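You operate a simulated robot arm through the tools that you are given. There is no shell and no other tool. Be economical: measure what you need, move in short steps, check, and stop when the job is done.

The job below is to be done with a simulated two-armed robot. You get a single attempt, and the scene is never put back.

JOB
Take the blue-cap juice bottle and leave it on the cooler end of the filling bench. Turn the side tap knob to on. Put the large bottle from the capper end of the filling bench on the bay b. Take the red-cap small bottle on the cooler end of the filling bench and put it away on the top of the side table. Put one of the small bottles from the cooler end of the filling bench on top of the oat bar carton there. Pick up the medium bottle from the capper end of the filling bench with one hand, pass it to the other hand and put it on the shelf under the sink. Put the yellow cup in the inside of the wash bowl. Take the white cup and leave it on the left worktop of the sink. The order is free. Set down upright: blue-cap juice bottle, large bottle, red-cap small bottle, small bottle, medium bottle.

The check looks at the end state, three seconds after you hand in, the way a careful person would. Anything else that was tipped, shoved, dropped, spilled or broken makes it a failure. A push-on lid holds only when it is set on centred and level and pressed home; a screw cap is set on level and turned clockwise until tight.

ROBOT AND FRAMES
Two 7-joint arms with three-finger grippers on one trunk, on a base that drives. Base frame: it is fixed to the floor where the robot stands at the start and does not move with it; the origin is under the middle of the robot, x ahead of it, y to its left, z up; the surface under the hand at the start is at about z = 0.8. Lengths are in m, angles in rad, forces in N, time in s.
The left shoulder is at the start at [0.03, 0.124, 1.133], the right one opposite. With the tool pointing down near the work surface each hand reaches from about 0.1 to 0.76 m from the robot's upright axis, wherever it stands, measured 20 degrees to its own side. Places, roughly: bay B (12x15 cm) [0.76, 3.94, 0.9]; blue-cap juice bottle [0.5, 0, 0.75]; cooler end of the filling bench [0.7, 1, 0.8]; inside of the wash bowl [0.4, -2.2, 0.7]; large bottle (9x9x24 cm) [0.5, -0.4, 0.9]; left worktop of the sink [1.1, -2.2, 0.9]; medium bottle (7x7x21 cm) [0.6, -0.6, 0.9]; oat bar carton [0.5, 1.25, 0.75]; red-cap small bottle (6x6x16 cm) [0.6, 1.4, 0.9]; shelf under the sink [0.3, -2.3, 0.2]; side tap knob [0.7, -0.2, 1.1]; small bottle [0.5, 1, 0.75]; top of the side table [-6.9, 4.3, 0.8]; white cup (7x7x6 cm) [-0.4, -2.1, 1]; yellow cup (7x7x6 cm) [1, -2.2, 0.9]. Payload 2.2 kg a hand.
The TCP of each hand is the grasp point between the finger pads, 0.028 m short of the fingertips. In the tool frame z runs along the fingers and y along their closing line. Largest opening 0.102 m; the body of the gripper starts 0.071 m behind the TCP.
Orientation is that of the tool frame in the base frame, as a unit quaternion [x, y, z, w]. With the fingers straight down and closing along the base's y, the tool's x points along the base's -x, its y along +y and its z along -z.

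CONTROLS
- The arms move only by the tool send_rows. It takes "left_increments", "right_increments" or both (then of equal length, played together; a hand with none holds still); each is a list of rows, each a list of 3 entries, a list of its own where there are three numbers: the turn, a rotation vector about the tool's x, y, z in units of 180 degrees (1.0 is 180 degrees), then the shift along the tool's x, y, z in units of 300 mm (1.0 is 300 mm), then the finger opening in m, from 0 to 0.102. In form: [[[ax, ay, az], [tx, ty, tz], claw], ...]. A call has 1 to 10 rows; each row is the pose to reach, as a shift and turn from the pose commanded when the call began, along the tool's axes at that moment. A call with a number of a shift or a turn outside -1 to 1 is refused whole. A row lasts 0.2 s, in which the tool goes at most 0.05 m and 0.15 rad; a call with a longer step from one row to the next is refused whole, and so is a gripper value outside its range. A pose out of reach is approached as far as the arm can. The call stops where the force on the tool passes 40 N (or 10 N more than at its start, if that is more) or the arm is blocked; 0.2 s more then pass. The fingers move at their own pace and stop on an object; they squeeze with about 43 N. The grip force told is the motor's: it shows also when the fingers shut on nothing. Time passes only in rows, and 0.2 s behind the last, so rows that repeat a pose let the fingers close. It gives the time, the measured TCP pose, the force on the tool (base axes), the opening and the grip force at its end, in the units of the frame above (readings bear some noise), with the torque about the TCP (base axes, N m) and any sound that the robot's microphone picked up.
- Cameras (640 x 400 px; columns grow to the right, rows downward): "scene" is now at [0.0357, -0.0388, 1.8468]; the picture's right is [-0.41, -0.91, 0.00], its down [-0.75, 0.33, -0.58] and it looks along [0.53, -0.24, -0.82] (base axes); focal length 251 px, centre (320, 200). "left" rides on the left gripper at [0.072, 0.038, -0.086] in its tool frame; the picture's right is [-0.47, 0.89, 0.00], its down [-0.60, -0.32, -0.73] and it looks along [-0.65, -0.34, 0.68] (tool axes); focal length 256 px, centre (320, 200). "right" rides on the right gripper at [0.069, 0.044, -0.086] in its tool frame; the picture's right is [-0.53, 0.85, 0.00], its down [-0.58, -0.36, -0.73] and it looks along [-0.62, -0.39, 0.68] (tool axes); focal length 256 px, centre (320, 200). There is no depth. A picture from a camera that has moved, and an enlarged one, comes with that camera's place and axes in the base frame and with its lens. The place of the scene camera against the robot may be out by one fixed shift of up to 0.012 m in any direction.
- grab_frame(camera): a new picture of that camera. The clock stands still meanwhile.
- lift_body(by): slides the trunk up (or, below 0, down) by that many m; the arms and the scene camera ride with it, the base frame stays. It gives what a move gives, with no picture.
- steer(legs): drives the robot by 1 to 6 legs, each [ahead, left, turn to the left] in m, m and rad, along the robot's own axes; the way and the turn of a leg run together, so that a leg with both is an arc; at most 1.5 m and 3.142 rad a leg. The arms and the cameras ride along, it lands a little off, and it stops where it bumps. It gives what a move gives.
- turn_head(pan, tilt): turns the head with the scene camera to pan (to the left, within 2.496 rad either way) and tilt (down, from -0.506 to 1.204), counted from straight ahead of the robot. It gives what a move gives.
- zoom(camera, box): a new picture of the part [left, top, right, bottom] of that camera's present view, enlarged. The clock stands still meanwhile.
- close_job(): hands the job in; it is judged then, once.

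Work in short steps. Places have to be worked out from the pictures, the camera data and where the tool is seen: move nearer, look again, correct. Check each grasp and each placing, and mend what went wrong. You have 483 turns and 230 pictures in all, those below and enlarged ones among them. Open the grippers and draw the arms clear of the work before you hand the job in, unless the task says otherwise; then end with one line.

The tools are called after "Request:" by a JSON object that holds its "op" and its "data". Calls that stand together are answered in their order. send_rows: Moves the arms, as the interface text tells. Its arguments: {"type":"object","properties":{"left_increments":{"type":"array"},"right_increments":{"type":"array"}},"required":[]} The other tools are called the same way: lift_body (by) slides the trunk up or down; steer (legs) drives the base; turn_head (pan, tilt) turns the head that bears the scene camera; grab_frame (camera) takes a picture; zoom (camera, box) takes an enlarged picture of a part of a camera's view; close_job () hands the job in.

At the start:

```text
time_s: 0.0
left_tcp_pos: [0.5687, -0.0427, 1.3146]
left_tool_rot: [0.0, 1.0, 0.0, 0.0]
left_force: [-0.2, 0.3, 0.4]
left_wrist_torque: [0.05, 0.02, -0.02]
left_width: 0.1018
left_grip_force: 0.1
right_tcp_pos: [0.4613, -0.4721, 1.4202]
right_tool_rot: [0.001, 1.0, 0.0, 0.001]
right_force: [-0.8, -0.3, 0.8]
right_wrist_torque: [-0.02, -0.02, 0.0]
right_width: 0.102
right_grip_force: 0.1
trunk travel left (down, up): [-0.375, 0.165]
robot x, y, heading: [-0.0032, 0.0001, -0.0]
head pan, tilt: [-0.421, 0.956]
```

scene: 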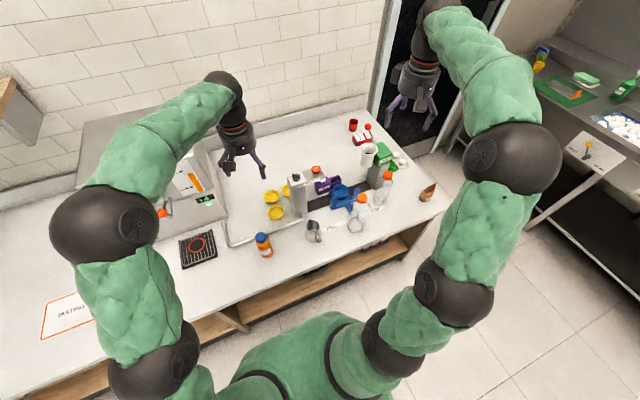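
right: 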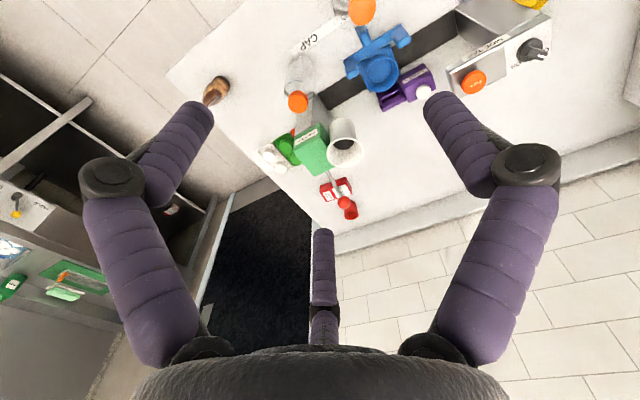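
left: 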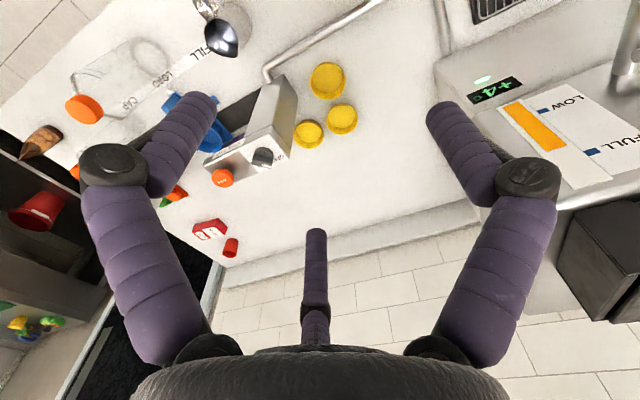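

The robot faces a filling bench; I start by surveying with the head: first straight ahead, lower tilt.

Request:
{"op": "turn_head", "data": {"pan": 0.0, "tilt": 0.9}}

Request:
{"op": "grab_frame", "data": {"camera": "scene"}}

Request:
{"op": "turn_head", "data": {"pan": 0.9, "tilt": 0.7}}

Request:
{"op": "grab_frame", "data": {"camera": "scene"}}

Request:
{"op": "turn_head", "data": {"pan": -1.2, "tilt": 0.6}}

Request:
{"op": "grab_frame", "data": {"camera": "scene"}}

```text
time_s: 0.9
left_tcp_pos: [0.5685, -0.0432, 1.3138]
left_tool_rot: [0.001, 1.0, 0.0, 0.0]
left_force: [-1.0, -0.8, 0.6]
left_wrist_torque: [0.01, 0.02, 0.04]
left_width: 0.102
left_grip_force: 0.1
right_tcp_pos: [0.4615, -0.4719, 1.4214]
right_tool_rot: [0.0, 1.0, 0.0, -0.001]
right_force: [-0.5, 0.9, 0.2]
right_wrist_torque: [-0.04, -0.03, 0.0]
right_width: 0.1022
right_grip_force: 0.0
trunk travel left (down, up): [-0.375, 0.165]
robot x, y, heading: [-0.002, 0.0017, 0.0]
head pan, tilt: [0.0, 0.901]
```

```text
226 pictures are left
camera scene: at [0.0451, -0.0094, 1.8509], right [0.0, -1.0, 0.0], down [-0.78, 0.0, -0.62], along [0.62, 0.0, -0.78], focal length 251 px, centre (320, 200)
```

scene: 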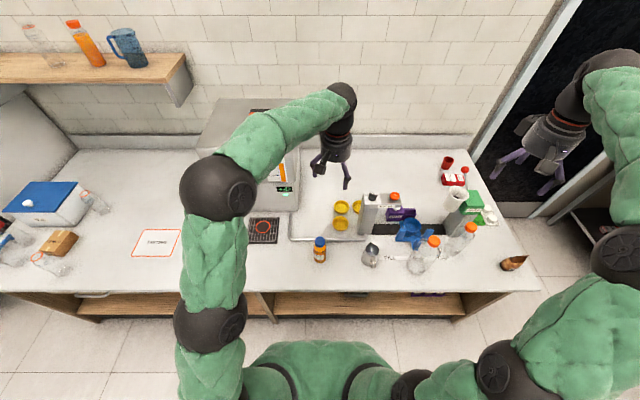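

```text
time_s: 2.1
left_tcp_pos: [0.5683, -0.0429, 1.3156]
left_tool_rot: [0.0, 1.0, 0.0, 0.0]
left_force: [0.1, 0.7, 0.5]
left_wrist_torque: [-0.04, 0.02, 0.01]
left_width: 0.1021
left_grip_force: 0.1
right_tcp_pos: [0.4614, -0.4714, 1.4199]
right_tool_rot: [0.0, 1.0, 0.0, 0.0]
right_force: [0.1, -0.6, -0.5]
right_wrist_torque: [0.0, 0.0, -0.01]
right_width: 0.1019
right_grip_force: 0.1
trunk travel left (down, up): [-0.375, 0.165]
robot x, y, heading: [0.0025, -0.0031, 0.004]
head pan, tilt: [0.901, 0.7]
```

```text
225 pictures are left
camera scene: at [0.0225, 0.0572, 1.867], right [0.78, -0.62, 0.0], down [-0.4, -0.5, -0.76], along [0.48, 0.6, -0.64], focal length 251 px, centre (320, 200)
```

scene: 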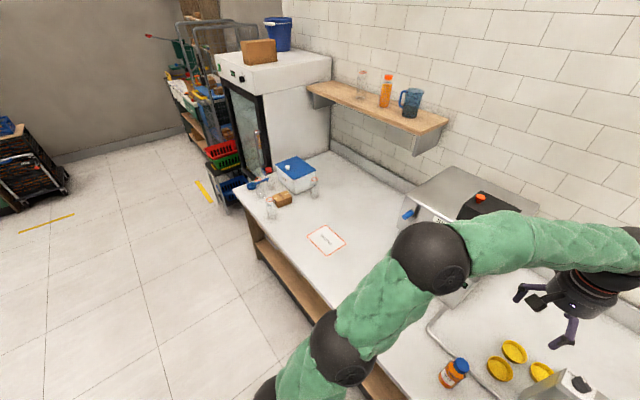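

```text
time_s: 4.1
left_tcp_pos: [0.5686, -0.0437, 1.3142]
left_tool_rot: [0.0, 1.0, 0.0, 0.0]
left_force: [0.6, 0.1, 0.8]
left_wrist_torque: [-0.02, -0.02, -0.02]
left_width: 0.1019
left_grip_force: 0.0
right_tcp_pos: [0.4611, -0.4716, 1.4208]
right_tool_rot: [0.0, 1.0, 0.001, 0.0]
right_force: [-0.2, -1.3, 0.5]
right_wrist_torque: [0.02, 0.0, -0.03]
right_width: 0.1018
right_grip_force: 0.0
trunk travel left (down, up): [-0.375, 0.165]
robot x, y, heading: [-0.0008, -0.0007, 0.001]
head pan, tilt: [-1.201, 0.6]
```

```text
224 pictures are left
camera scene: at [0.0017, -0.0917, 1.8757], right [-0.93, -0.36, 0.0], down [-0.2, 0.53, -0.82], along [0.3, -0.77, -0.57], focal length 251 px, centre (320, 200)
```

scene: 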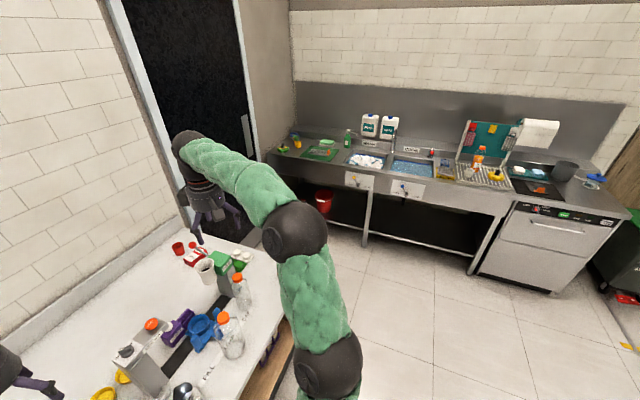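

Overview obtained. Now zoom on the sink and look behind/left to find bay B.

Request:
{"op": "zoom", "data": {"camera": "scene", "box": [270, 100, 630, 300]}}

Request:
{"op": "turn_head", "data": {"pan": 1.4, "tilt": 0.4}}

Request:
{"op": "zoom", "data": {"camera": "scene", "box": [200, 50, 640, 325]}}

Request:
{"op": "turn_head", "data": {"pan": 0.9, "tilt": 0.7}}

Request:
{"op": "zoom", "data": {"camera": "scene", "box": [170, 100, 410, 250]}}

Request:
{"op": "turn_head", "data": {"pan": 0.0, "tilt": 0.9}}

Request:
{"op": "zoom", "data": {"camera": "scene", "box": [220, 130, 540, 330]}}

```text
1.78 times, centred on (450, 200) of scene
camera zoom: at [0.0017, -0.0917, 1.8757], right [-0.93, -0.36, 0.0], down [-0.2, 0.53, -0.82], along [0.3, -0.77, -0.57], focal length 446 px, centre (89, 200)
```

zoom: 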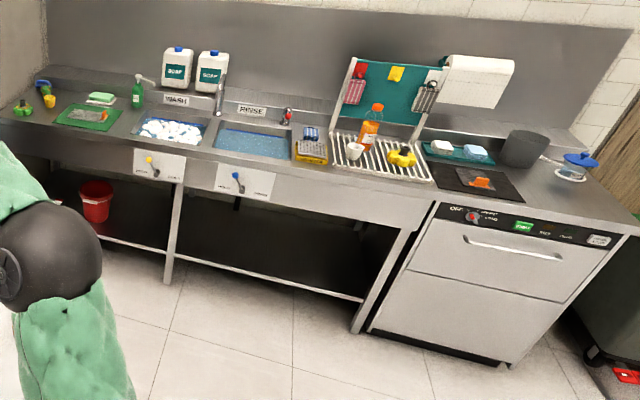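

```text
time_s: 6.4
left_tcp_pos: [0.5688, -0.0435, 1.3139]
left_tool_rot: [0.0, 1.0, 0.0, 0.0]
left_force: [0.0, 0.1, -0.5]
left_wrist_torque: [0.0, 0.01, 0.02]
left_width: 0.1023
left_grip_force: 0.1
right_tcp_pos: [0.461, -0.4721, 1.421]
right_tool_rot: [0.0, 1.0, 0.0, 0.0]
right_force: [-0.5, 0.6, -0.3]
right_wrist_torque: [0.01, 0.0, -0.02]
right_width: 0.1018
right_grip_force: 0.0
trunk travel left (down, up): [-0.375, 0.165]
robot x, y, heading: [0.0017, 0.0, 0.001]
head pan, tilt: [1.4, 0.4]
```

```text
1.45 times, centred on (420, 188) of scene
camera zoom: at [-0.0145, 0.082, 1.8939], right [0.99, -0.17, 0.0], down [-0.07, -0.38, -0.92], along [0.16, 0.91, -0.39], focal length 365 px, centre (174, 218)
```

zoom: 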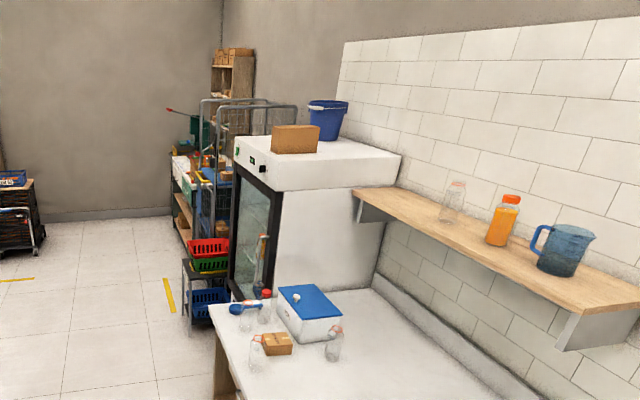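

```text
time_s: 7.3
left_tcp_pos: [0.5679, -0.0427, 1.3133]
left_tool_rot: [0.0, 1.0, 0.001, 0.0]
left_force: [-0.8, 0.3, -0.5]
left_wrist_torque: [0.01, 0.02, -0.03]
left_width: 0.1021
left_grip_force: 0.1
right_tcp_pos: [0.4614, -0.4714, 1.4199]
right_tool_rot: [0.0, 1.0, 0.0, 0.0]
right_force: [0.1, -0.3, -0.4]
right_wrist_torque: [0.0, -0.02, 0.0]
right_width: 0.1023
right_grip_force: 0.1
trunk travel left (down, up): [-0.375, 0.165]
robot x, y, heading: [0.0037, 0.0006, 0.001]
head pan, tilt: [0.901, 0.7]
```

```text
2.67 times, centred on (290, 175) of scene
camera zoom: at [0.0223, 0.0574, 1.8671], right [0.78, -0.62, 0.0], down [-0.4, -0.5, -0.77], along [0.47, 0.6, -0.64], focal length 669 px, centre (400, 267)
```

zoom: 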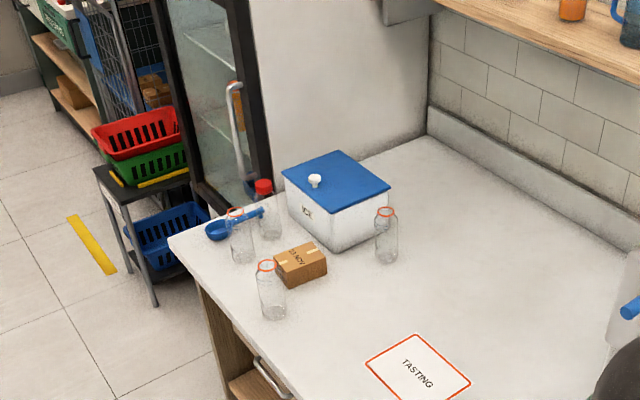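

```text
time_s: 8.5
left_tcp_pos: [0.5694, -0.0438, 1.315]
left_tool_rot: [0.0, 1.0, 0.0, 0.0]
left_force: [0.7, -0.3, 0.0]
left_wrist_torque: [-0.01, 0.02, 0.0]
left_width: 0.1022
left_grip_force: 0.0
right_tcp_pos: [0.4612, -0.4715, 1.4211]
right_tool_rot: [-0.001, 1.0, -0.001, 0.0]
right_force: [0.5, -0.4, 0.2]
right_wrist_torque: [0.02, -0.02, -0.03]
right_width: 0.1019
right_grip_force: 0.0
trunk travel left (down, up): [-0.375, 0.165]
robot x, y, heading: [-0.0025, -0.0009, 0.001]
head pan, tilt: [0.0, 0.901]
```

```text
2.00 times, centred on (380, 230) of scene
camera zoom: at [0.0452, -0.0092, 1.8509], right [0.0, -1.0, 0.0], down [-0.78, 0.0, -0.62], along [0.62, 0.0, -0.78], focal length 502 px, centre (200, 140)
```

zoom: 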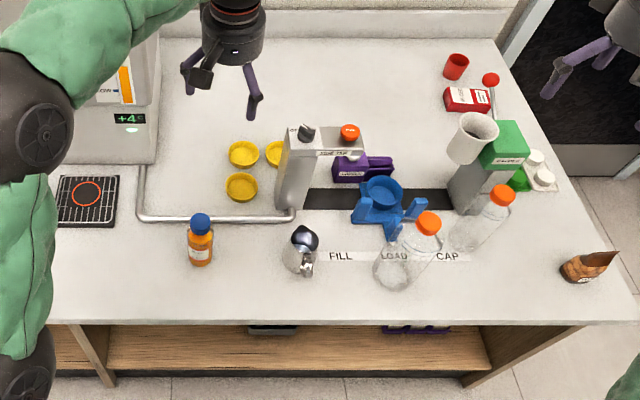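

Zoom tighter on the tap and the bottles.

Request:
{"op": "zoom", "data": {"camera": "scene", "box": [340, 180, 420, 240]}}

Request:
{"op": "zoom", "data": {"camera": "scene", "box": [400, 200, 496, 280]}}

Request:
{"op": "zoom", "data": {"camera": "left", "box": [180, 40, 380, 280]}}

Request:
{"op": "zoom", "data": {"camera": "right", "box": [400, 0, 600, 140]}}

```text
6.67 times, centred on (380, 210) of scene
camera zoom: at [0.0452, -0.0092, 1.8509], right [0.0, -1.0, 0.0], down [-0.78, 0.0, -0.62], along [0.62, 0.0, -0.78], focal length 1673 px, centre (-80, 133)
```

zoom: 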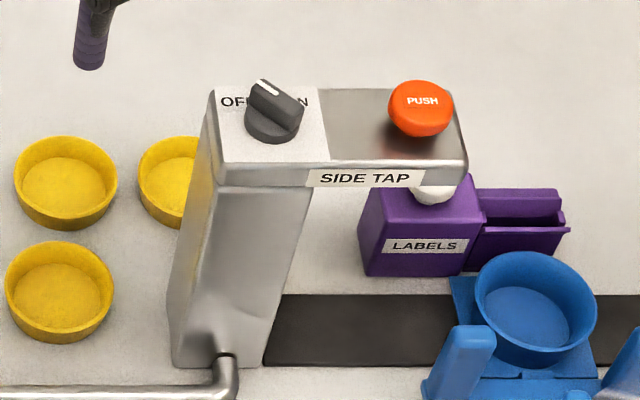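

```text
5.00 times, centred on (448, 240) of scene
camera zoom: at [0.0452, -0.0092, 1.8509], right [0.0, -1.0, 0.0], down [-0.78, 0.0, -0.62], along [0.62, 0.0, -0.78], focal length 1254 px, centre (-320, 0)
```

zoom: 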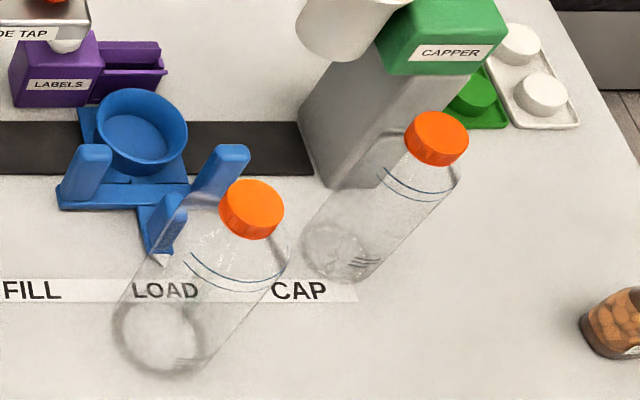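

```text
1.67 times, centred on (280, 160) of left
camera zoom: at [0.4957, -0.0052, 1.4007], right [0.47, 0.89, 0.0], down [0.6, -0.32, 0.73], along [0.65, -0.34, -0.68], focal length 427 px, centre (387, 267)
```

zoom: 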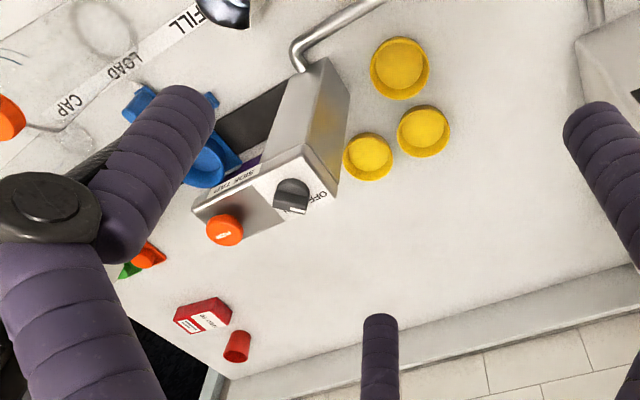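

```text
2.86 times, centred on (500, 70) of right
camera zoom: at [0.3933, -0.4296, 1.5061], right [0.53, 0.85, 0.0], down [0.58, -0.36, 0.73], along [0.62, -0.39, -0.68], focal length 731 px, centre (-194, 571)
```

zoom: 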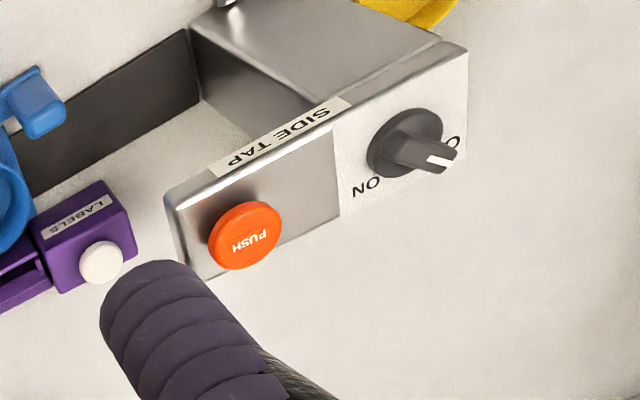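

The knob is a bar on a vertical axis at about (0.68,-0.22,1.06), pointing at OFF (forward-left); ON is forward-right. I move the left hand aside and bring the right hand above the knob.

Request:
{"op": "send_rows", "data": {"left_increments": [[[0, 0, 0], [0.05, 0.104, 0], 0.1], [[0, 0, 0], [0.1, 0.208, 0], 0.1], [[0, 0, 0], [0.15, 0.312, 0], 0.1], [[0, 0, 0], [0.2, 0.416, 0], 0.1], [[0, 0, 0], [0.25, 0.52, 0], 0.1], [[0, 0, 0], [0.3, 0.625, 0], 0.1], [[0, 0, 0], [0.35, 0.73, 0], 0.1], [[0, 0, 0], [0.4, 0.833, 0], 0.1]], "right_increments": [[[0, 0, 0], [-0.08, 0.1, 0.06], 0.1], [[0, 0, 0], [-0.16, 0.2, 0.12], 0.09], [[0, 0, 0], [-0.24, 0.3, 0.18], 0.08], [[0, 0, 0], [-0.32, 0.4, 0.24], 0.07], [[0, 0, 0], [-0.4, 0.5, 0.3], 0.06], [[0, 0, 0], [-0.48, 0.6, 0.36], 0.06], [[0, 0, 0], [-0.56, 0.7, 0.42], 0.06], [[0, 0, 0], [-0.64, 0.8, 0.48], 0.06]]}}

Request:
{"op": "grab_frame", "data": {"camera": "right"}}

```text
time_s: 10.3
left_tcp_pos: [0.449, 0.2085, 1.314]
left_tool_rot: [0.0, 1.0, -0.001, 0.0]
left_force: [0.6, 1.0, -0.1]
left_wrist_torque: [-0.01, 0.03, -0.01]
left_width: 0.0996
left_grip_force: 0.0
right_tcp_pos: [0.6545, -0.2294, 1.2772]
right_tool_rot: [0.0, 1.0, -0.001, 0.0]
right_force: [0.1, 0.0, 0.3]
right_wrist_torque: [-0.05, 0.02, -0.03]
right_width: 0.0603
right_grip_force: 0.1
trunk travel left (down, up): [-0.375, 0.165]
robot x, y, heading: [-0.001, -0.0001, 0.0]
head pan, tilt: [0.0, 0.901]
```

```text
215 pictures are left
camera right: at [0.5857, -0.1859, 1.3629], right [0.53, 0.84, 0.0], down [0.58, -0.36, 0.73], along [0.62, -0.39, -0.68], focal length 256 px, centre (320, 200)
```

right: 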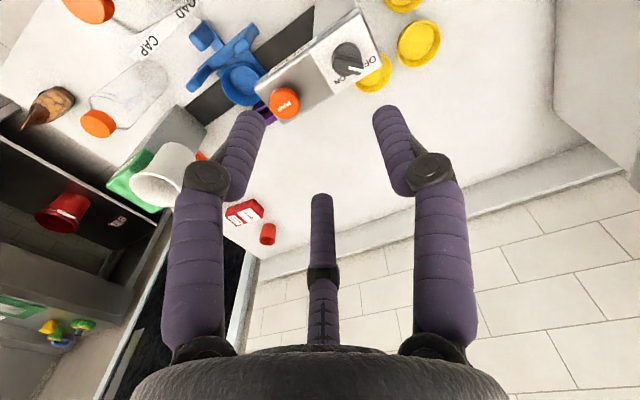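

The hand visually shows three fingers (one at tool +y, two flanking on −y); gripping across the bar works either way. Zoom on the knob.

Request:
{"op": "zoom", "data": {"camera": "right", "box": [290, 10, 410, 110]}}

Request:
{"op": "zoom", "data": {"camera": "scene", "box": [320, 130, 440, 230]}}

```text
4.00 times, centred on (350, 60) of right
camera zoom: at [0.5857, -0.1859, 1.3629], right [0.53, 0.84, 0.0], down [0.58, -0.36, 0.73], along [0.62, -0.39, -0.68], focal length 1024 px, centre (200, 760)
```

zoom: 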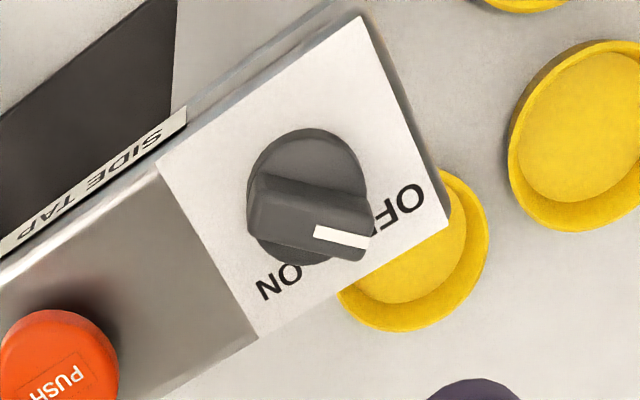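

```text
4.00 times, centred on (380, 180) of scene
camera zoom: at [0.0459, -0.0066, 1.8509], right [0.0, -1.0, 0.0], down [-0.78, 0.0, -0.62], along [0.62, 0.0, -0.78], focal length 1004 px, centre (80, 280)
```

zoom: 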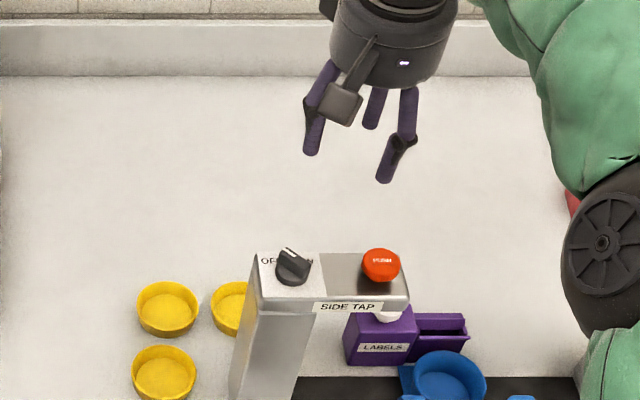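

Knob axis ≈ (0.68,-0.215), plate z≈1.07, bar points ~45° left of forward. I turn the right hand 45° so it closes across the bar and go lower above it.

Request:
{"op": "send_rows", "data": {"right_increments": [[[0, 0, -0.042], [-0.014, 0.008, 0.065], 0.06], [[0, 0, -0.084], [-0.028, 0.016, 0.13], 0.06], [[0, 0, -0.126], [-0.042, 0.024, 0.195], 0.06], [[0, 0, -0.168], [-0.056, 0.032, 0.26], 0.06], [[0, 0, -0.21], [-0.07, 0.04, 0.325], 0.06], [[0, 0, -0.25], [-0.085, 0.048, 0.37], 0.06]]}}

Request:
{"op": "grab_frame", "data": {"camera": "right"}}

Request:
{"op": "zoom", "data": {"camera": "scene", "box": [320, 150, 440, 250]}}

```text
time_s: 11.7
left_tcp_pos: [0.45, 0.2062, 1.3135]
left_tool_rot: [0.0, 1.0, 0.0, 0.0]
left_force: [0.3, -0.4, 0.8]
left_wrist_torque: [0.0, -0.01, -0.02]
left_width: 0.0997
left_grip_force: 0.0
right_tcp_pos: [0.6793, -0.2163, 1.1656]
right_tool_rot: [-0.384, 0.924, 0.001, 0.0]
right_force: [-0.3, -0.2, 0.9]
right_wrist_torque: [0.01, 0.04, 0.01]
right_width: 0.0599
right_grip_force: 0.0
trunk travel left (down, up): [-0.375, 0.165]
robot x, y, heading: [-0.0005, -0.0019, 0.001]
head pan, tilt: [0.0, 0.901]
```

```text
212 pictures are left
camera right: at [0.6006, -0.2363, 1.2507], right [-0.22, 0.98, 0.0], down [0.67, 0.15, 0.73], along [0.71, 0.16, -0.68], focal length 256 px, centre (320, 200)
```

right: 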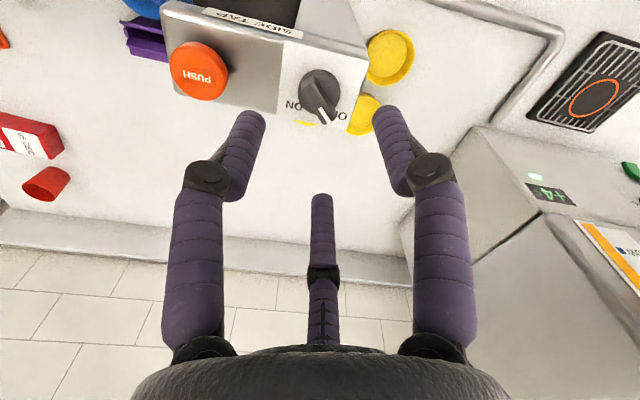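

```text
4.00 times, centred on (380, 200) of scene
camera zoom: at [0.0459, -0.0088, 1.8509], right [0.0, -1.0, 0.0], down [-0.78, 0.0, -0.62], along [0.62, 0.0, -0.78], focal length 1004 px, centre (80, 200)
```

zoom: 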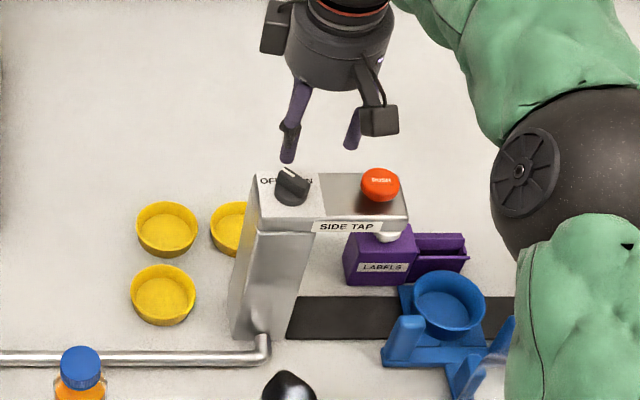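

Descend 5 cm above the knob, slight xy correction, then look again.

Request:
{"op": "send_rows", "data": {"right_increments": [[[0, 0, 0], [0.0, 0.0, 0.06], 0.06], [[0, 0, 0], [0.0, 0.0, 0.12], 0.06], [[0, 0, 0], [0.0, 0.0, 0.17], 0.06]]}}

Request:
{"op": "grab_frame", "data": {"camera": "right"}}

Request:
{"op": "zoom", "data": {"camera": "scene", "box": [320, 150, 440, 250]}}

```text
time_s: 12.5
left_tcp_pos: [0.4484, 0.2075, 1.3125]
left_tool_rot: [0.0, 1.0, 0.0, 0.0]
left_force: [-0.4, -0.7, -0.6]
left_wrist_torque: [-0.04, 0.04, 0.01]
left_width: 0.1
left_grip_force: 0.1
right_tcp_pos: [0.6787, -0.2163, 1.1138]
right_tool_rot: [-0.383, 0.924, 0.001, -0.001]
right_force: [0.2, -0.9, -1.3]
right_wrist_torque: [-0.04, 0.03, -0.01]
right_width: 0.0596
right_grip_force: 0.0
trunk travel left (down, up): [-0.375, 0.165]
robot x, y, heading: [0.0023, 0.0015, -0.0]
head pan, tilt: [0.0, 0.901]
```

```text
210 pictures are left
camera right: at [0.6002, -0.2369, 1.1993], right [-0.22, 0.98, 0.0], down [0.67, 0.15, 0.73], along [0.71, 0.16, -0.68], focal length 256 px, centre (320, 200)
```

right: 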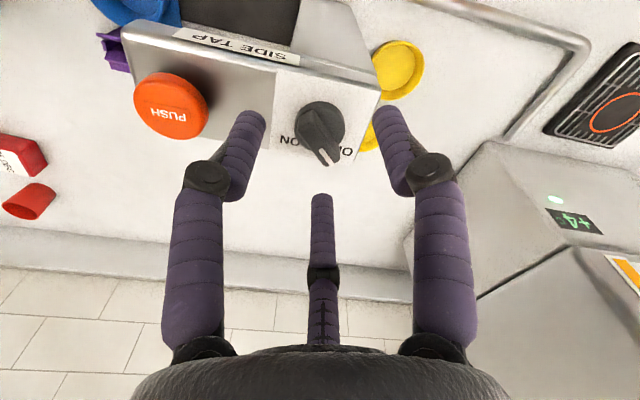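

```text
4.00 times, centred on (380, 200) of scene
camera zoom: at [0.0455, -0.0093, 1.8509], right [0.0, -1.0, 0.0], down [-0.78, 0.0, -0.62], along [0.62, 0.0, -0.78], focal length 1004 px, centre (80, 200)
```

zoom: 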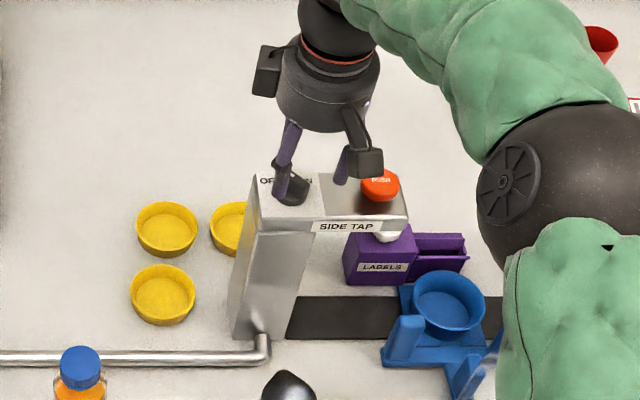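

Request:
{"op": "zoom", "data": {"camera": "right", "box": [260, 80, 400, 180]}}

```text
4.00 times, centred on (330, 130) of right
camera zoom: at [0.6002, -0.2369, 1.1993], right [-0.22, 0.98, 0.0], down [0.67, 0.15, 0.73], along [0.71, 0.16, -0.68], focal length 1024 px, centre (280, 480)
```

zoom: 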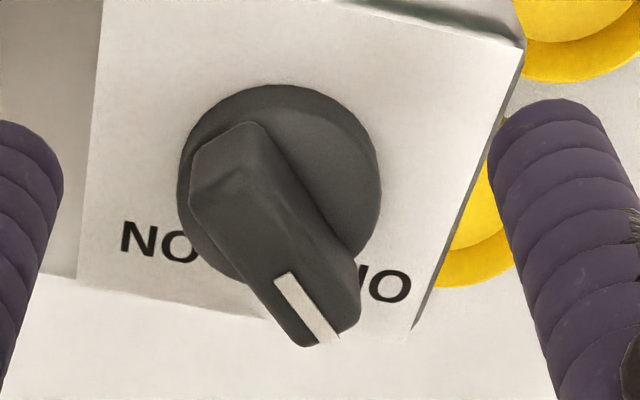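

Knob axis refined to (0.676,-0.220), bar at ~44°. I narrow the fingers a bit (the PUSH button is near) and descend carefully.

Request:
{"op": "send_rows", "data": {"right_increments": [[[0, 0, 0], [0.015, 0.0, 0.0], 0.046], [[0, 0, 0], [0.015, 0.0, 0.03], 0.046], [[0, 0, 0], [0.015, 0.0, 0.06], 0.046], [[0, 0, 0], [0.015, 0.0, 0.08], 0.046]]}}

Request:
{"op": "grab_frame", "data": {"camera": "right"}}

Request:
{"op": "zoom", "data": {"camera": "scene", "box": [340, 160, 420, 226]}}

```text
time_s: 13.5
left_tcp_pos: [0.4479, 0.2076, 1.3144]
left_tool_rot: [0.0, 1.0, 0.0, 0.001]
left_force: [0.4, 0.1, 0.5]
left_wrist_torque: [-0.01, -0.04, 0.0]
left_width: 0.1001
left_grip_force: 0.0
right_tcp_pos: [0.6771, -0.2208, 1.0953]
right_tool_rot: [-0.382, 0.924, -0.001, 0.004]
right_force: [2.2, 3.1, 18.3]
right_wrist_torque: [0.34, -0.6, 0.01]
right_width: 0.0506
right_grip_force: 2.7
trunk travel left (down, up): [-0.375, 0.165]
robot x, y, heading: [-0.0004, 0.0014, 0.001]
head pan, tilt: [0.0, 0.901]
```

```text
207 pictures are left
camera right: at [0.5971, -0.2395, 1.1801], right [-0.22, 0.98, 0.0], down [0.66, 0.15, 0.74], along [0.72, 0.16, -0.67], focal length 256 px, centre (320, 200)
```

right: 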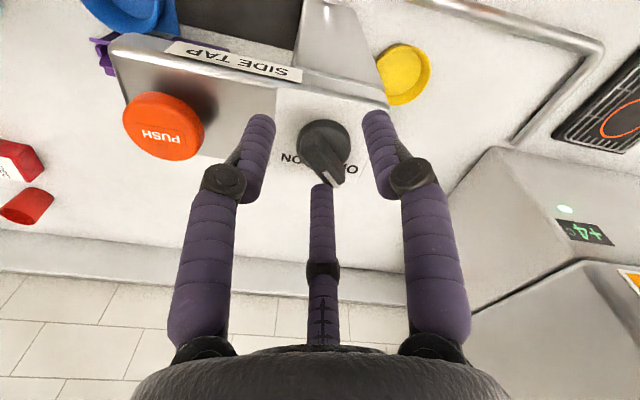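

```text
6.06 times, centred on (380, 193) of scene
camera zoom: at [0.0431, -0.0078, 1.8512], right [0.0, -1.0, 0.0], down [-0.78, 0.0, -0.62], along [0.62, 0.0, -0.78], focal length 1520 px, centre (-44, 242)
```

zoom: 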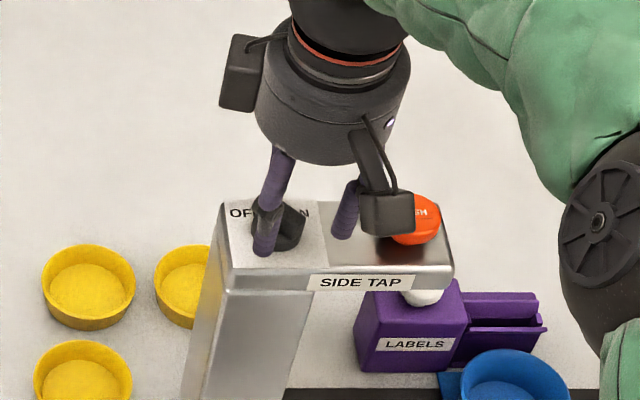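

Contact at 18 N on the +x finger side: it seems it sat on the bar tip. I lift, open wider, and go down again.

Request:
{"op": "send_rows", "data": {"right_increments": [[[0, 0, 0], [0, 0.0, -0.06], 0.05], [[0, 0, 0], [0, 0.0, -0.06], 0.068], [[0, 0, 0], [0.0, 0.0, -0.06], 0.068], [[0, 0, 0], [0.0, 0.0, -0.02], 0.068], [[0, 0, 0], [0.0, 0.0, 0.0], 0.068]]}}

Request:
{"op": "zoom", "data": {"camera": "right", "box": [200, 80, 440, 230]}}

```text
time_s: 14.7
left_tcp_pos: [0.4489, 0.2074, 1.3148]
left_tool_rot: [0.0, 1.0, 0.0, 0.001]
left_force: [0.6, 0.0, 0.8]
left_wrist_torque: [-0.04, -0.01, 0.0]
left_width: 0.1001
left_grip_force: 0.1
right_tcp_pos: [0.6763, -0.2216, 1.0904]
right_tool_rot: [-0.383, 0.924, 0.0, 0.0]
right_force: [-0.3, 0.4, -0.1]
right_wrist_torque: [-0.02, -0.01, 0.01]
right_width: 0.0678
right_grip_force: 0.1
trunk travel left (down, up): [-0.375, 0.165]
robot x, y, heading: [-0.0018, 0.0015, -0.002]
head pan, tilt: [0.0, 0.901]
```

```text
2.67 times, centred on (320, 155) of right
camera zoom: at [0.5969, -0.2399, 1.1761], right [-0.22, 0.98, 0.0], down [0.67, 0.15, 0.73], along [0.71, 0.16, -0.68], focal length 683 px, centre (320, 320)
```

zoom: 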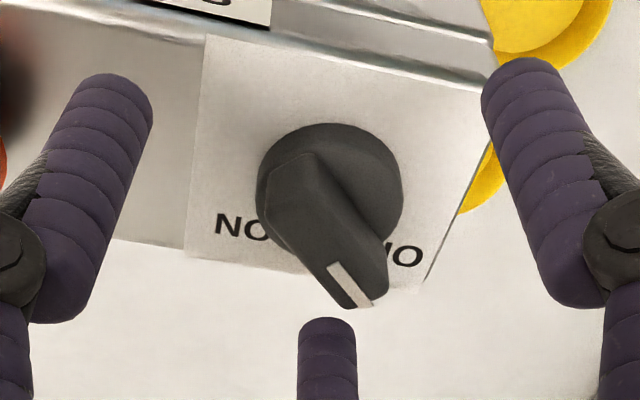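

No contact with the wider opening; now close on the bar.

Request:
{"op": "send_rows", "data": {"right_increments": [[[0, 0, 0], [0, 0.0, 0.015], 0.05], [[0, 0, 0], [0, 0.0, 0.015], 0.03], [[0, 0, 0], [0.0, 0.0, 0.015], 0.015], [[0, 0, 0], [0.0, 0.0, 0.015], 0.005], [[0, 0, 0], [0.0, 0.0, 0.015], 0.005]]}}

Request:
{"op": "zoom", "data": {"camera": "right", "box": [200, 80, 440, 230]}}

```text
time_s: 15.7
left_tcp_pos: [0.4527, 0.2064, 1.3123]
left_tool_rot: [0.0, 1.0, 0.0, -0.002]
left_force: [-0.1, 0.3, -1.0]
left_wrist_torque: [0.01, -0.01, -0.02]
left_width: 0.1002
left_grip_force: 0.0
right_tcp_pos: [0.6849, -0.2257, 1.0887]
right_tool_rot: [-0.38, 0.925, -0.005, 0.009]
right_force: [19.0, -6.4, -10.7]
right_wrist_torque: [-0.12, -0.26, -0.42]
right_width: 0.0221
right_grip_force: 12.4
trunk travel left (down, up): [-0.375, 0.165]
robot x, y, heading: [-0.0003, 0.0014, 0.001]
head pan, tilt: [0.0, 0.901]
stopped in row 4 (right hand): the force on the tool passed its limit at 42 N (the readings are from after the stop); the commanded pose is now the measured one
```

```text
2.67 times, centred on (320, 155) of right
camera zoom: at [0.6044, -0.2442, 1.1722], right [-0.21, 0.98, -0.01], down [0.65, 0.15, 0.74], along [0.73, 0.16, -0.67], focal length 683 px, centre (320, 320)
```

zoom: 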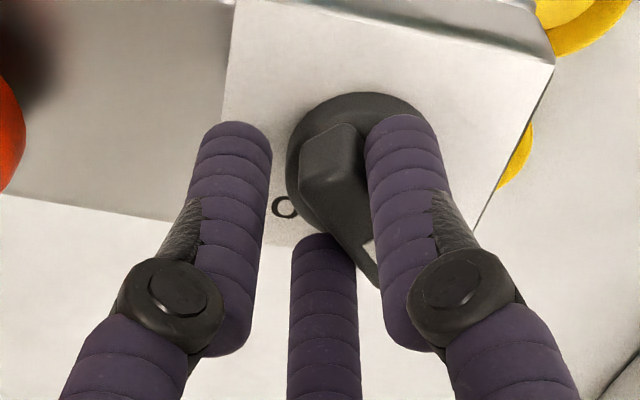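

The fingers gripped off-centre. I relax to ~0.034 m, recentre on the knob axis, and sweep clockwise so the rear finger pushes the bar end.

Request:
{"op": "send_rows", "data": {"right_increments": [[[0, 0, 0], [0.0, 0.0, 0.0], 0.036], [[0, 0, 0], [0.01, 0.032, 0.0], 0.036], [[0, 0, 0.044], [0.01, 0.032, 0], 0.036], [[0, 0, 0.088], [0.01, 0.032, 0], 0.036], [[0, 0, 0.132], [0.01, 0.032, 0], 0.036], [[0, 0, 0.176], [0.01, 0.032, 0], 0.036], [[0, 0, 0.22], [0.01, 0.032, 0], 0.036]]}}

Request:
{"op": "zoom", "data": {"camera": "right", "box": [200, 80, 440, 230]}}

```text
time_s: 17.3
left_tcp_pos: [0.4502, 0.2068, 1.3148]
left_tool_rot: [0.0, 1.0, 0.0, 0.001]
left_force: [-0.6, -0.4, -0.1]
left_wrist_torque: [-0.01, 0.0, 0.01]
left_width: 0.1
left_grip_force: 0.0
right_tcp_pos: [0.6693, -0.2186, 1.088]
right_tool_rot: [-0.044, 0.999, -0.001, 0.005]
right_force: [1.9, -1.6, -1.1]
right_wrist_torque: [-0.06, -0.03, -0.06]
right_width: 0.0384
right_grip_force: 1.5
trunk travel left (down, up): [-0.375, 0.165]
robot x, y, heading: [-0.0015, -0.0012, 0.002]
head pan, tilt: [0.0, 0.901]
```

```text
2.67 times, centred on (320, 155) of right
camera zoom: at [0.598, -0.1815, 1.1726], right [0.46, 0.89, 0.0], down [0.6, -0.31, 0.74], along [0.66, -0.33, -0.67], focal length 683 px, centre (320, 320)
```

zoom: 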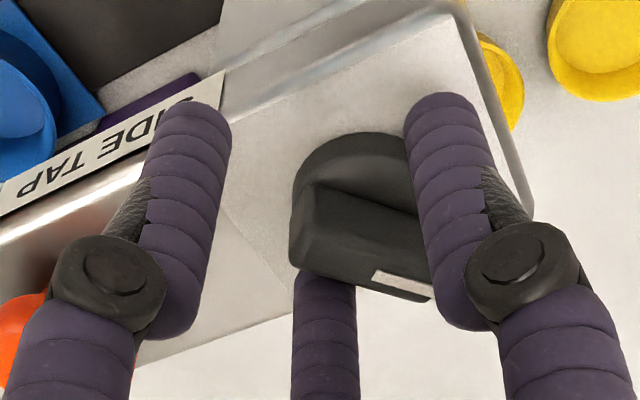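

The bar hasn't turned; fingers slipped around it. Switch to a simpler approach: lift, close the fingers, and push the bar tip clockwise with the closed fingertips. First lift, close, and go to the left side of the tip.

Request:
{"op": "send_rows", "data": {"right_increments": [[[0, 0, 0], [0.0, 0.0, 0.0], 0.06], [[0, 0, 0.0], [0.0, 0.0, -0.1], 0.06], [[0, 0, 0.028], [0.0, 0.0, -0.2], 0.04], [[0, 0, 0.028], [0.012, 0.085, -0.2], 0.02], [[0, 0, 0.028], [0.012, 0.085, -0.2], 0.0], [[0, 0, 0.028], [0.012, 0.085, -0.2], 0.0]]}}

Request:
{"op": "zoom", "data": {"camera": "right", "box": [200, 80, 440, 230]}}

Request:
{"op": "zoom", "data": {"camera": "scene", "box": [340, 160, 420, 226]}}

```text
time_s: 18.7
left_tcp_pos: [0.4496, 0.2073, 1.3138]
left_tool_rot: [0.0, 1.0, 0.0, 0.0]
left_force: [0.7, 0.6, 0.1]
left_wrist_torque: [-0.03, 0.01, 0.02]
left_width: 0.1
left_grip_force: 0.0
right_tcp_pos: [0.6651, -0.1933, 1.1492]
right_tool_rot: [-0.002, 1.0, 0.0, 0.008]
right_force: [-0.8, -0.1, -0.2]
right_wrist_torque: [-0.04, -0.02, 0.02]
right_width: 0.0022
right_grip_force: 31.5
trunk travel left (down, up): [-0.375, 0.165]
robot x, y, heading: [-0.0019, -0.0003, 0.001]
head pan, tilt: [0.0, 0.901]
```

```text
2.67 times, centred on (320, 155) of right
camera zoom: at [0.5951, -0.1509, 1.2334], right [0.53, 0.85, 0.01], down [0.57, -0.36, 0.74], along [0.63, -0.39, -0.67], focal length 683 px, centre (320, 320)
```

zoom: 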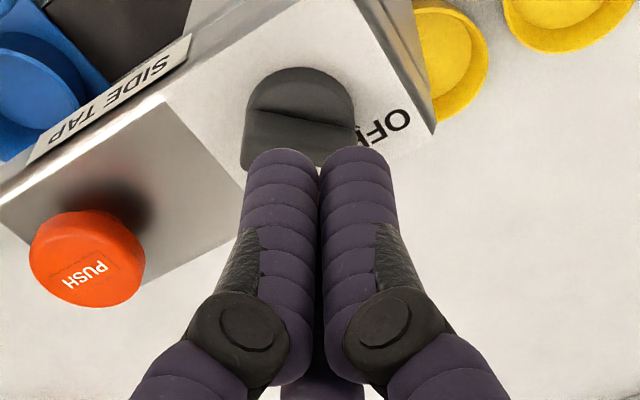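

```text
6.06 times, centred on (380, 193) of scene
camera zoom: at [0.0458, -0.0088, 1.8509], right [0.0, -1.0, 0.0], down [-0.78, 0.0, -0.62], along [0.62, 0.0, -0.78], focal length 1520 px, centre (-44, 242)
```

zoom: 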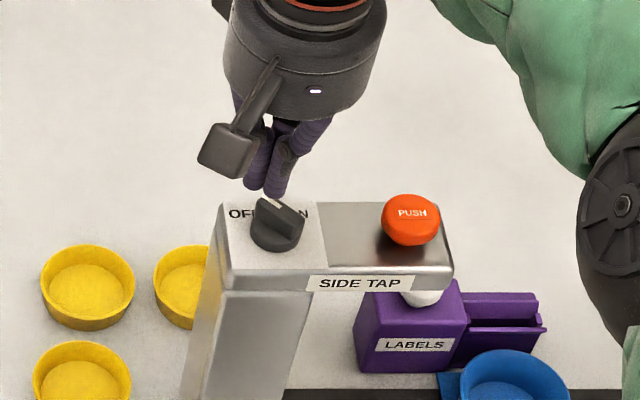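

Re-evaluated knob axis ≈ (0.676,-0.211). Shift slightly and descend beside the tip's left.

Request:
{"op": "send_rows", "data": {"right_increments": [[[0, 0, 0], [0.008, 0.03, 0.05], 0.0], [[0, 0, 0.0], [0.008, 0.03, 0.12], 0.0], [[0, 0, 0], [0.008, 0.03, 0.17], 0.0], [[0, 0, 0], [0.008, 0.03, 0.2], 0.0]]}}

Request:
{"op": "zoom", "data": {"camera": "scene", "box": [340, 160, 420, 226]}}

```text
time_s: 19.7
left_tcp_pos: [0.4499, 0.2066, 1.3136]
left_tool_rot: [0.0, 1.0, 0.0, 0.0]
left_force: [0.1, 0.0, -0.3]
left_wrist_torque: [0.01, 0.05, -0.02]
left_width: 0.0999
left_grip_force: 0.1
right_tcp_pos: [0.6634, -0.1845, 1.0895]
right_tool_rot: [-0.001, 1.0, -0.001, 0.008]
right_force: [-0.1, 0.6, 0.1]
right_wrist_torque: [0.01, 0.03, 0.0]
right_width: 0.0019
right_grip_force: 31.4
trunk travel left (down, up): [-0.375, 0.165]
robot x, y, heading: [-0.0007, 0.0008, 0.003]
head pan, tilt: [0.0, 0.901]
```

```text
6.06 times, centred on (380, 193) of scene
camera zoom: at [0.0459, -0.0093, 1.8509], right [0.0, -1.0, 0.0], down [-0.78, 0.0, -0.62], along [0.62, 0.0, -0.78], focal length 1520 px, centre (-44, 242)
```

zoom: 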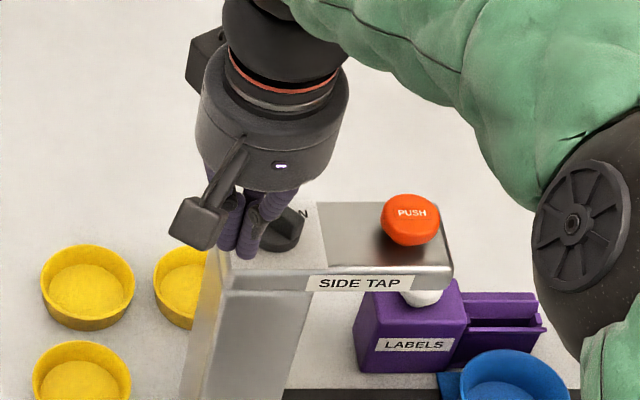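

Now sweep the fingertips around the axis to push the bar clockwise.

Request:
{"op": "send_rows", "data": {"right_increments": [[[0, 0, 0], [-0.028, -0.006, 0], 0.0], [[0, 0, 0.0], [-0.056, -0.006, 0], 0.0], [[0, 0, 0], [-0.084, -0.016, 0], 0.0], [[0, 0, 0], [-0.106, -0.035, 0], 0.0], [[0, 0, 0], [-0.12, -0.06, 0], 0.0], [[0, 0, 0], [-0.125, -0.082, 0], 0.0]]}}

Request:
{"op": "zoom", "data": {"camera": "scene", "box": [340, 160, 420, 226]}}

Request:
{"op": "zoom", "data": {"camera": "right", "box": [200, 80, 440, 230]}}

```text
time_s: 21.1
left_tcp_pos: [0.452, 0.2119, 1.3122]
left_tool_rot: [0.0, 1.0, -0.002, -0.001]
left_force: [0.8, 0.5, -0.6]
left_wrist_torque: [-0.01, 0.03, 0.0]
left_width: 0.1001
left_grip_force: 0.1
right_tcp_pos: [0.7043, -0.2006, 1.09]
right_tool_rot: [-0.003, 1.0, 0.0, 0.01]
right_force: [13.6, 33.0, -1.6]
right_wrist_torque: [0.79, -0.31, -0.26]
right_width: 0.002
right_grip_force: 31.5
trunk travel left (down, up): [-0.375, 0.165]
robot x, y, heading: [0.0026, 0.0007, 0.0]
head pan, tilt: [0.0, 0.901]
```

```text
6.06 times, centred on (380, 193) of scene
camera zoom: at [0.0488, -0.0032, 1.8508], right [0.0, -1.0, 0.0], down [-0.78, 0.0, -0.62], along [0.62, 0.0, -0.78], focal length 1520 px, centre (-44, 242)
```

zoom: 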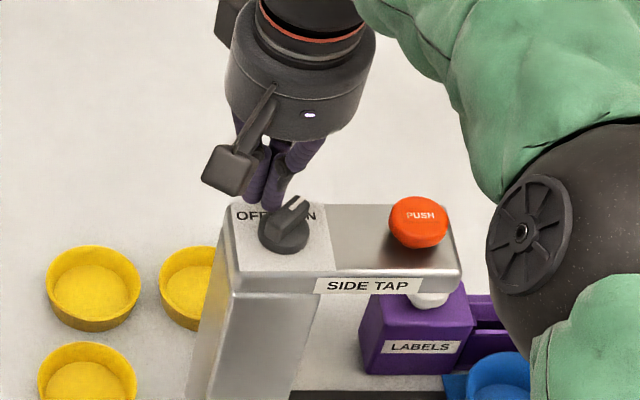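

```text
2.67 times, centred on (320, 155) of right
camera zoom: at [0.6346, -0.1589, 1.1744], right [0.53, 0.85, 0.01], down [0.57, -0.36, 0.74], along [0.63, -0.39, -0.67], focal length 683 px, centre (320, 320)
```

zoom: 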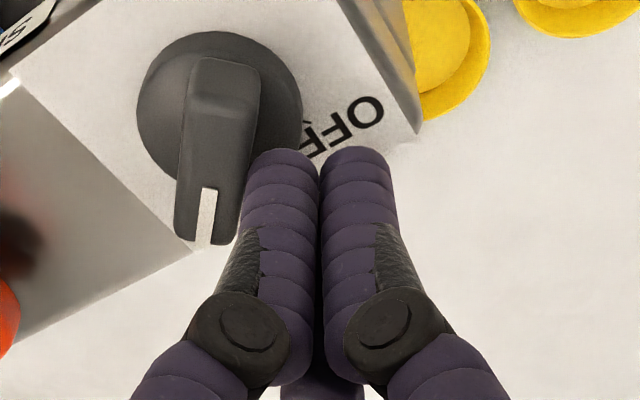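

The pointer now lies at about −43°, i.e. at ON. I back the fingers off, lift, and verify.

Request:
{"op": "send_rows", "data": {"right_increments": [[[0, 0, 0], [0, 0.06, 0], 0.0], [[0, 0, 0.0], [0, 0.1, -0.05], 0.0], [[0, 0, 0], [0, 0.1, -0.2], 0.0], [[0, 0, 0], [0, 0.0, -0.35], 0.05], [[0, 0, 0], [0.1, -0.13, -0.45], 0.1], [[0, 0, 0], [0.2, -0.26, -0.5], 0.1], [[0, 0, 0], [0.3, -0.39, -0.5], 0.1]]}}

Request:
{"op": "zoom", "data": {"camera": "scene", "box": [340, 160, 420, 226]}}

Request:
{"op": "grab_frame", "data": {"camera": "right"}}

```text
refused: row 4 steps farther than a row can; nothing moved
```

```text
6.06 times, centred on (380, 193) of scene
camera zoom: at [0.0488, -0.0032, 1.8508], right [0.0, -1.0, 0.0], down [-0.78, 0.0, -0.62], along [0.62, 0.0, -0.78], focal length 1520 px, centre (-44, 242)
```

zoom: 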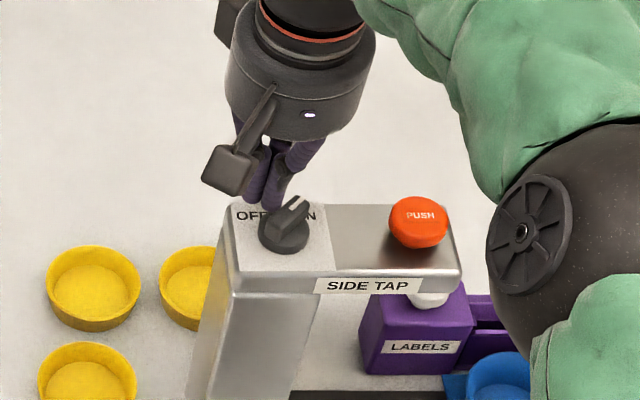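

```text
196 pictures are left
camera right: at [0.6346, -0.1589, 1.1744], right [0.53, 0.85, 0.01], down [0.57, -0.36, 0.74], along [0.63, -0.39, -0.67], focal length 256 px, centre (320, 200)
```

right: 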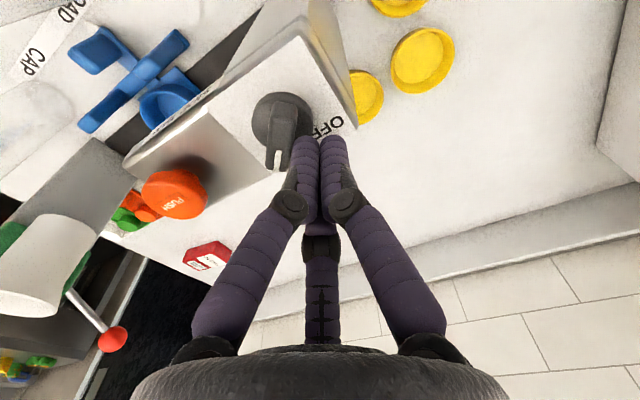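

One step was too long; resend with shorter steps.

Request:
{"op": "send_rows", "data": {"right_increments": [[[0, 0, 0], [0, 0.06, 0], 0.0], [[0, 0, 0.0], [0, 0.1, -0.05], 0.0], [[0, 0, 0], [0, 0.1, -0.2], 0.0], [[0, 0, 0], [0, 0.1, -0.35], 0.05], [[0, 0, 0], [0.05, 0.0, -0.45], 0.1], [[0, 0, 0], [0.1, -0.1, -0.5], 0.1], [[0, 0, 0], [0.2, -0.2, -0.55], 0.1], [[0, 0, 0], [0.3, -0.3, -0.6], 0.1]]}}

Request:
{"op": "zoom", "data": {"camera": "right", "box": [200, 0, 440, 150]}}

```text
time_s: 22.9
left_tcp_pos: [0.4478, 0.2054, 1.3145]
left_tool_rot: [0.0, 1.0, 0.0, 0.001]
left_force: [-0.5, -0.3, -0.1]
left_wrist_torque: [0.01, -0.01, 0.0]
left_width: 0.1001
left_grip_force: 0.0
right_tcp_pos: [0.6058, -0.3012, 1.2681]
right_tool_rot: [-0.002, 1.0, 0.0, 0.008]
right_force: [-0.3, -0.6, 0.4]
right_wrist_torque: [0.03, -0.01, 0.0]
right_width: 0.0996
right_grip_force: 0.0
trunk travel left (down, up): [-0.375, 0.165]
robot x, y, heading: [0.0015, -0.0011, 0.002]
head pan, tilt: [0.0, 0.901]
```

```text
2.67 times, centred on (320, 75) of right
camera zoom: at [0.5365, -0.2583, 1.3523], right [0.53, 0.85, 0.01], down [0.57, -0.36, 0.74], along [0.63, -0.39, -0.67], focal length 683 px, centre (320, 533)
```

zoom: 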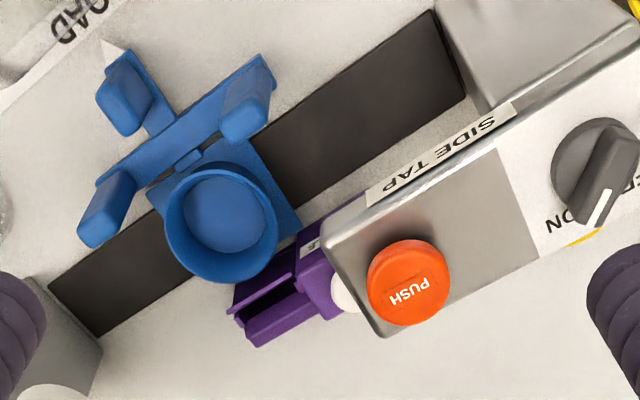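

Knob is at ON. Next: left hand to the blue-cap juice bottle at about (0.548,0.0); bring it above, looking from the wrist camera.

Request:
{"op": "send_rows", "data": {"left_increments": [[[0, 0, 0], [-0.05, -0.1, 0.1], 0.1], [[0, 0, 0], [-0.1, -0.2, 0.2], 0.1], [[0, 0, 0], [-0.15, -0.3, 0.3], 0.1], [[0, 0, 0], [-0.2, -0.4, 0.4], 0.1], [[0, 0, 0], [-0.25, -0.5, 0.5], 0.1], [[0, 0, 0], [-0.3, -0.6, 0.6], 0.1], [[0, 0, 0], [-0.32, -0.69, 0.7], 0.1], [[0, 0, 0], [-0.32, -0.69, 0.8], 0.1]]}}

Request:
{"op": "grab_frame", "data": {"camera": "left"}}

Request:
{"op": "zoom", "data": {"camera": "scene", "box": [260, 160, 380, 280]}}

```text
time_s: 24.7
left_tcp_pos: [0.546, -0.001, 1.0747]
left_tool_rot: [0.0, 1.0, 0.0, 0.001]
left_force: [0.5, 1.0, 0.1]
left_wrist_torque: [-0.01, 0.03, 0.0]
left_width: 0.1
left_grip_force: 0.1
right_tcp_pos: [0.6089, -0.2987, 1.2677]
right_tool_rot: [-0.001, 1.0, -0.001, 0.008]
right_force: [0.5, -0.8, 0.6]
right_wrist_torque: [0.02, 0.03, 0.02]
right_width: 0.0996
right_grip_force: 0.0
trunk travel left (down, up): [-0.375, 0.165]
robot x, y, heading: [-0.0006, 0.0042, 0.001]
head pan, tilt: [0.0, 0.901]
```

```text
194 pictures are left
camera left: at [0.4738, 0.0374, 1.1599], right [0.47, 0.89, 0.0], down [0.6, -0.32, 0.73], along [0.65, -0.34, -0.68], focal length 256 px, centre (320, 200)
```

left: 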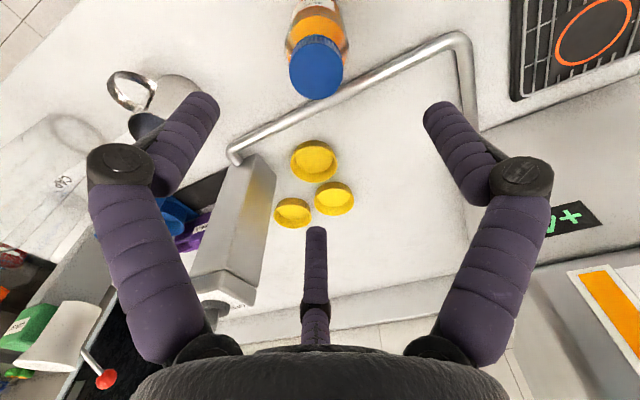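

```text
3.33 times, centred on (320, 220) of scene
camera zoom: at [0.0464, -0.0088, 1.8509], right [0.0, -1.0, 0.0], down [-0.78, 0.0, -0.62], along [0.62, 0.0, -0.78], focal length 836 px, centre (320, 133)
```

zoom: 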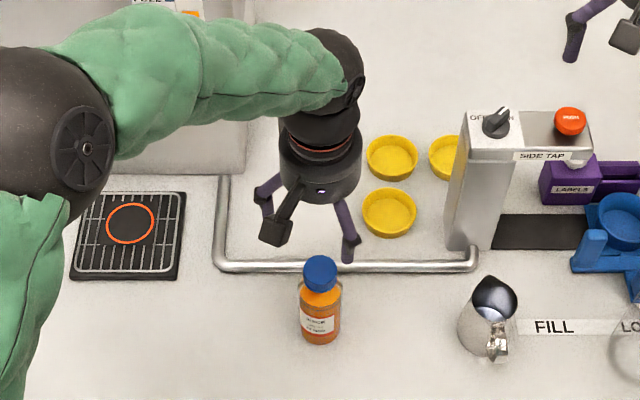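

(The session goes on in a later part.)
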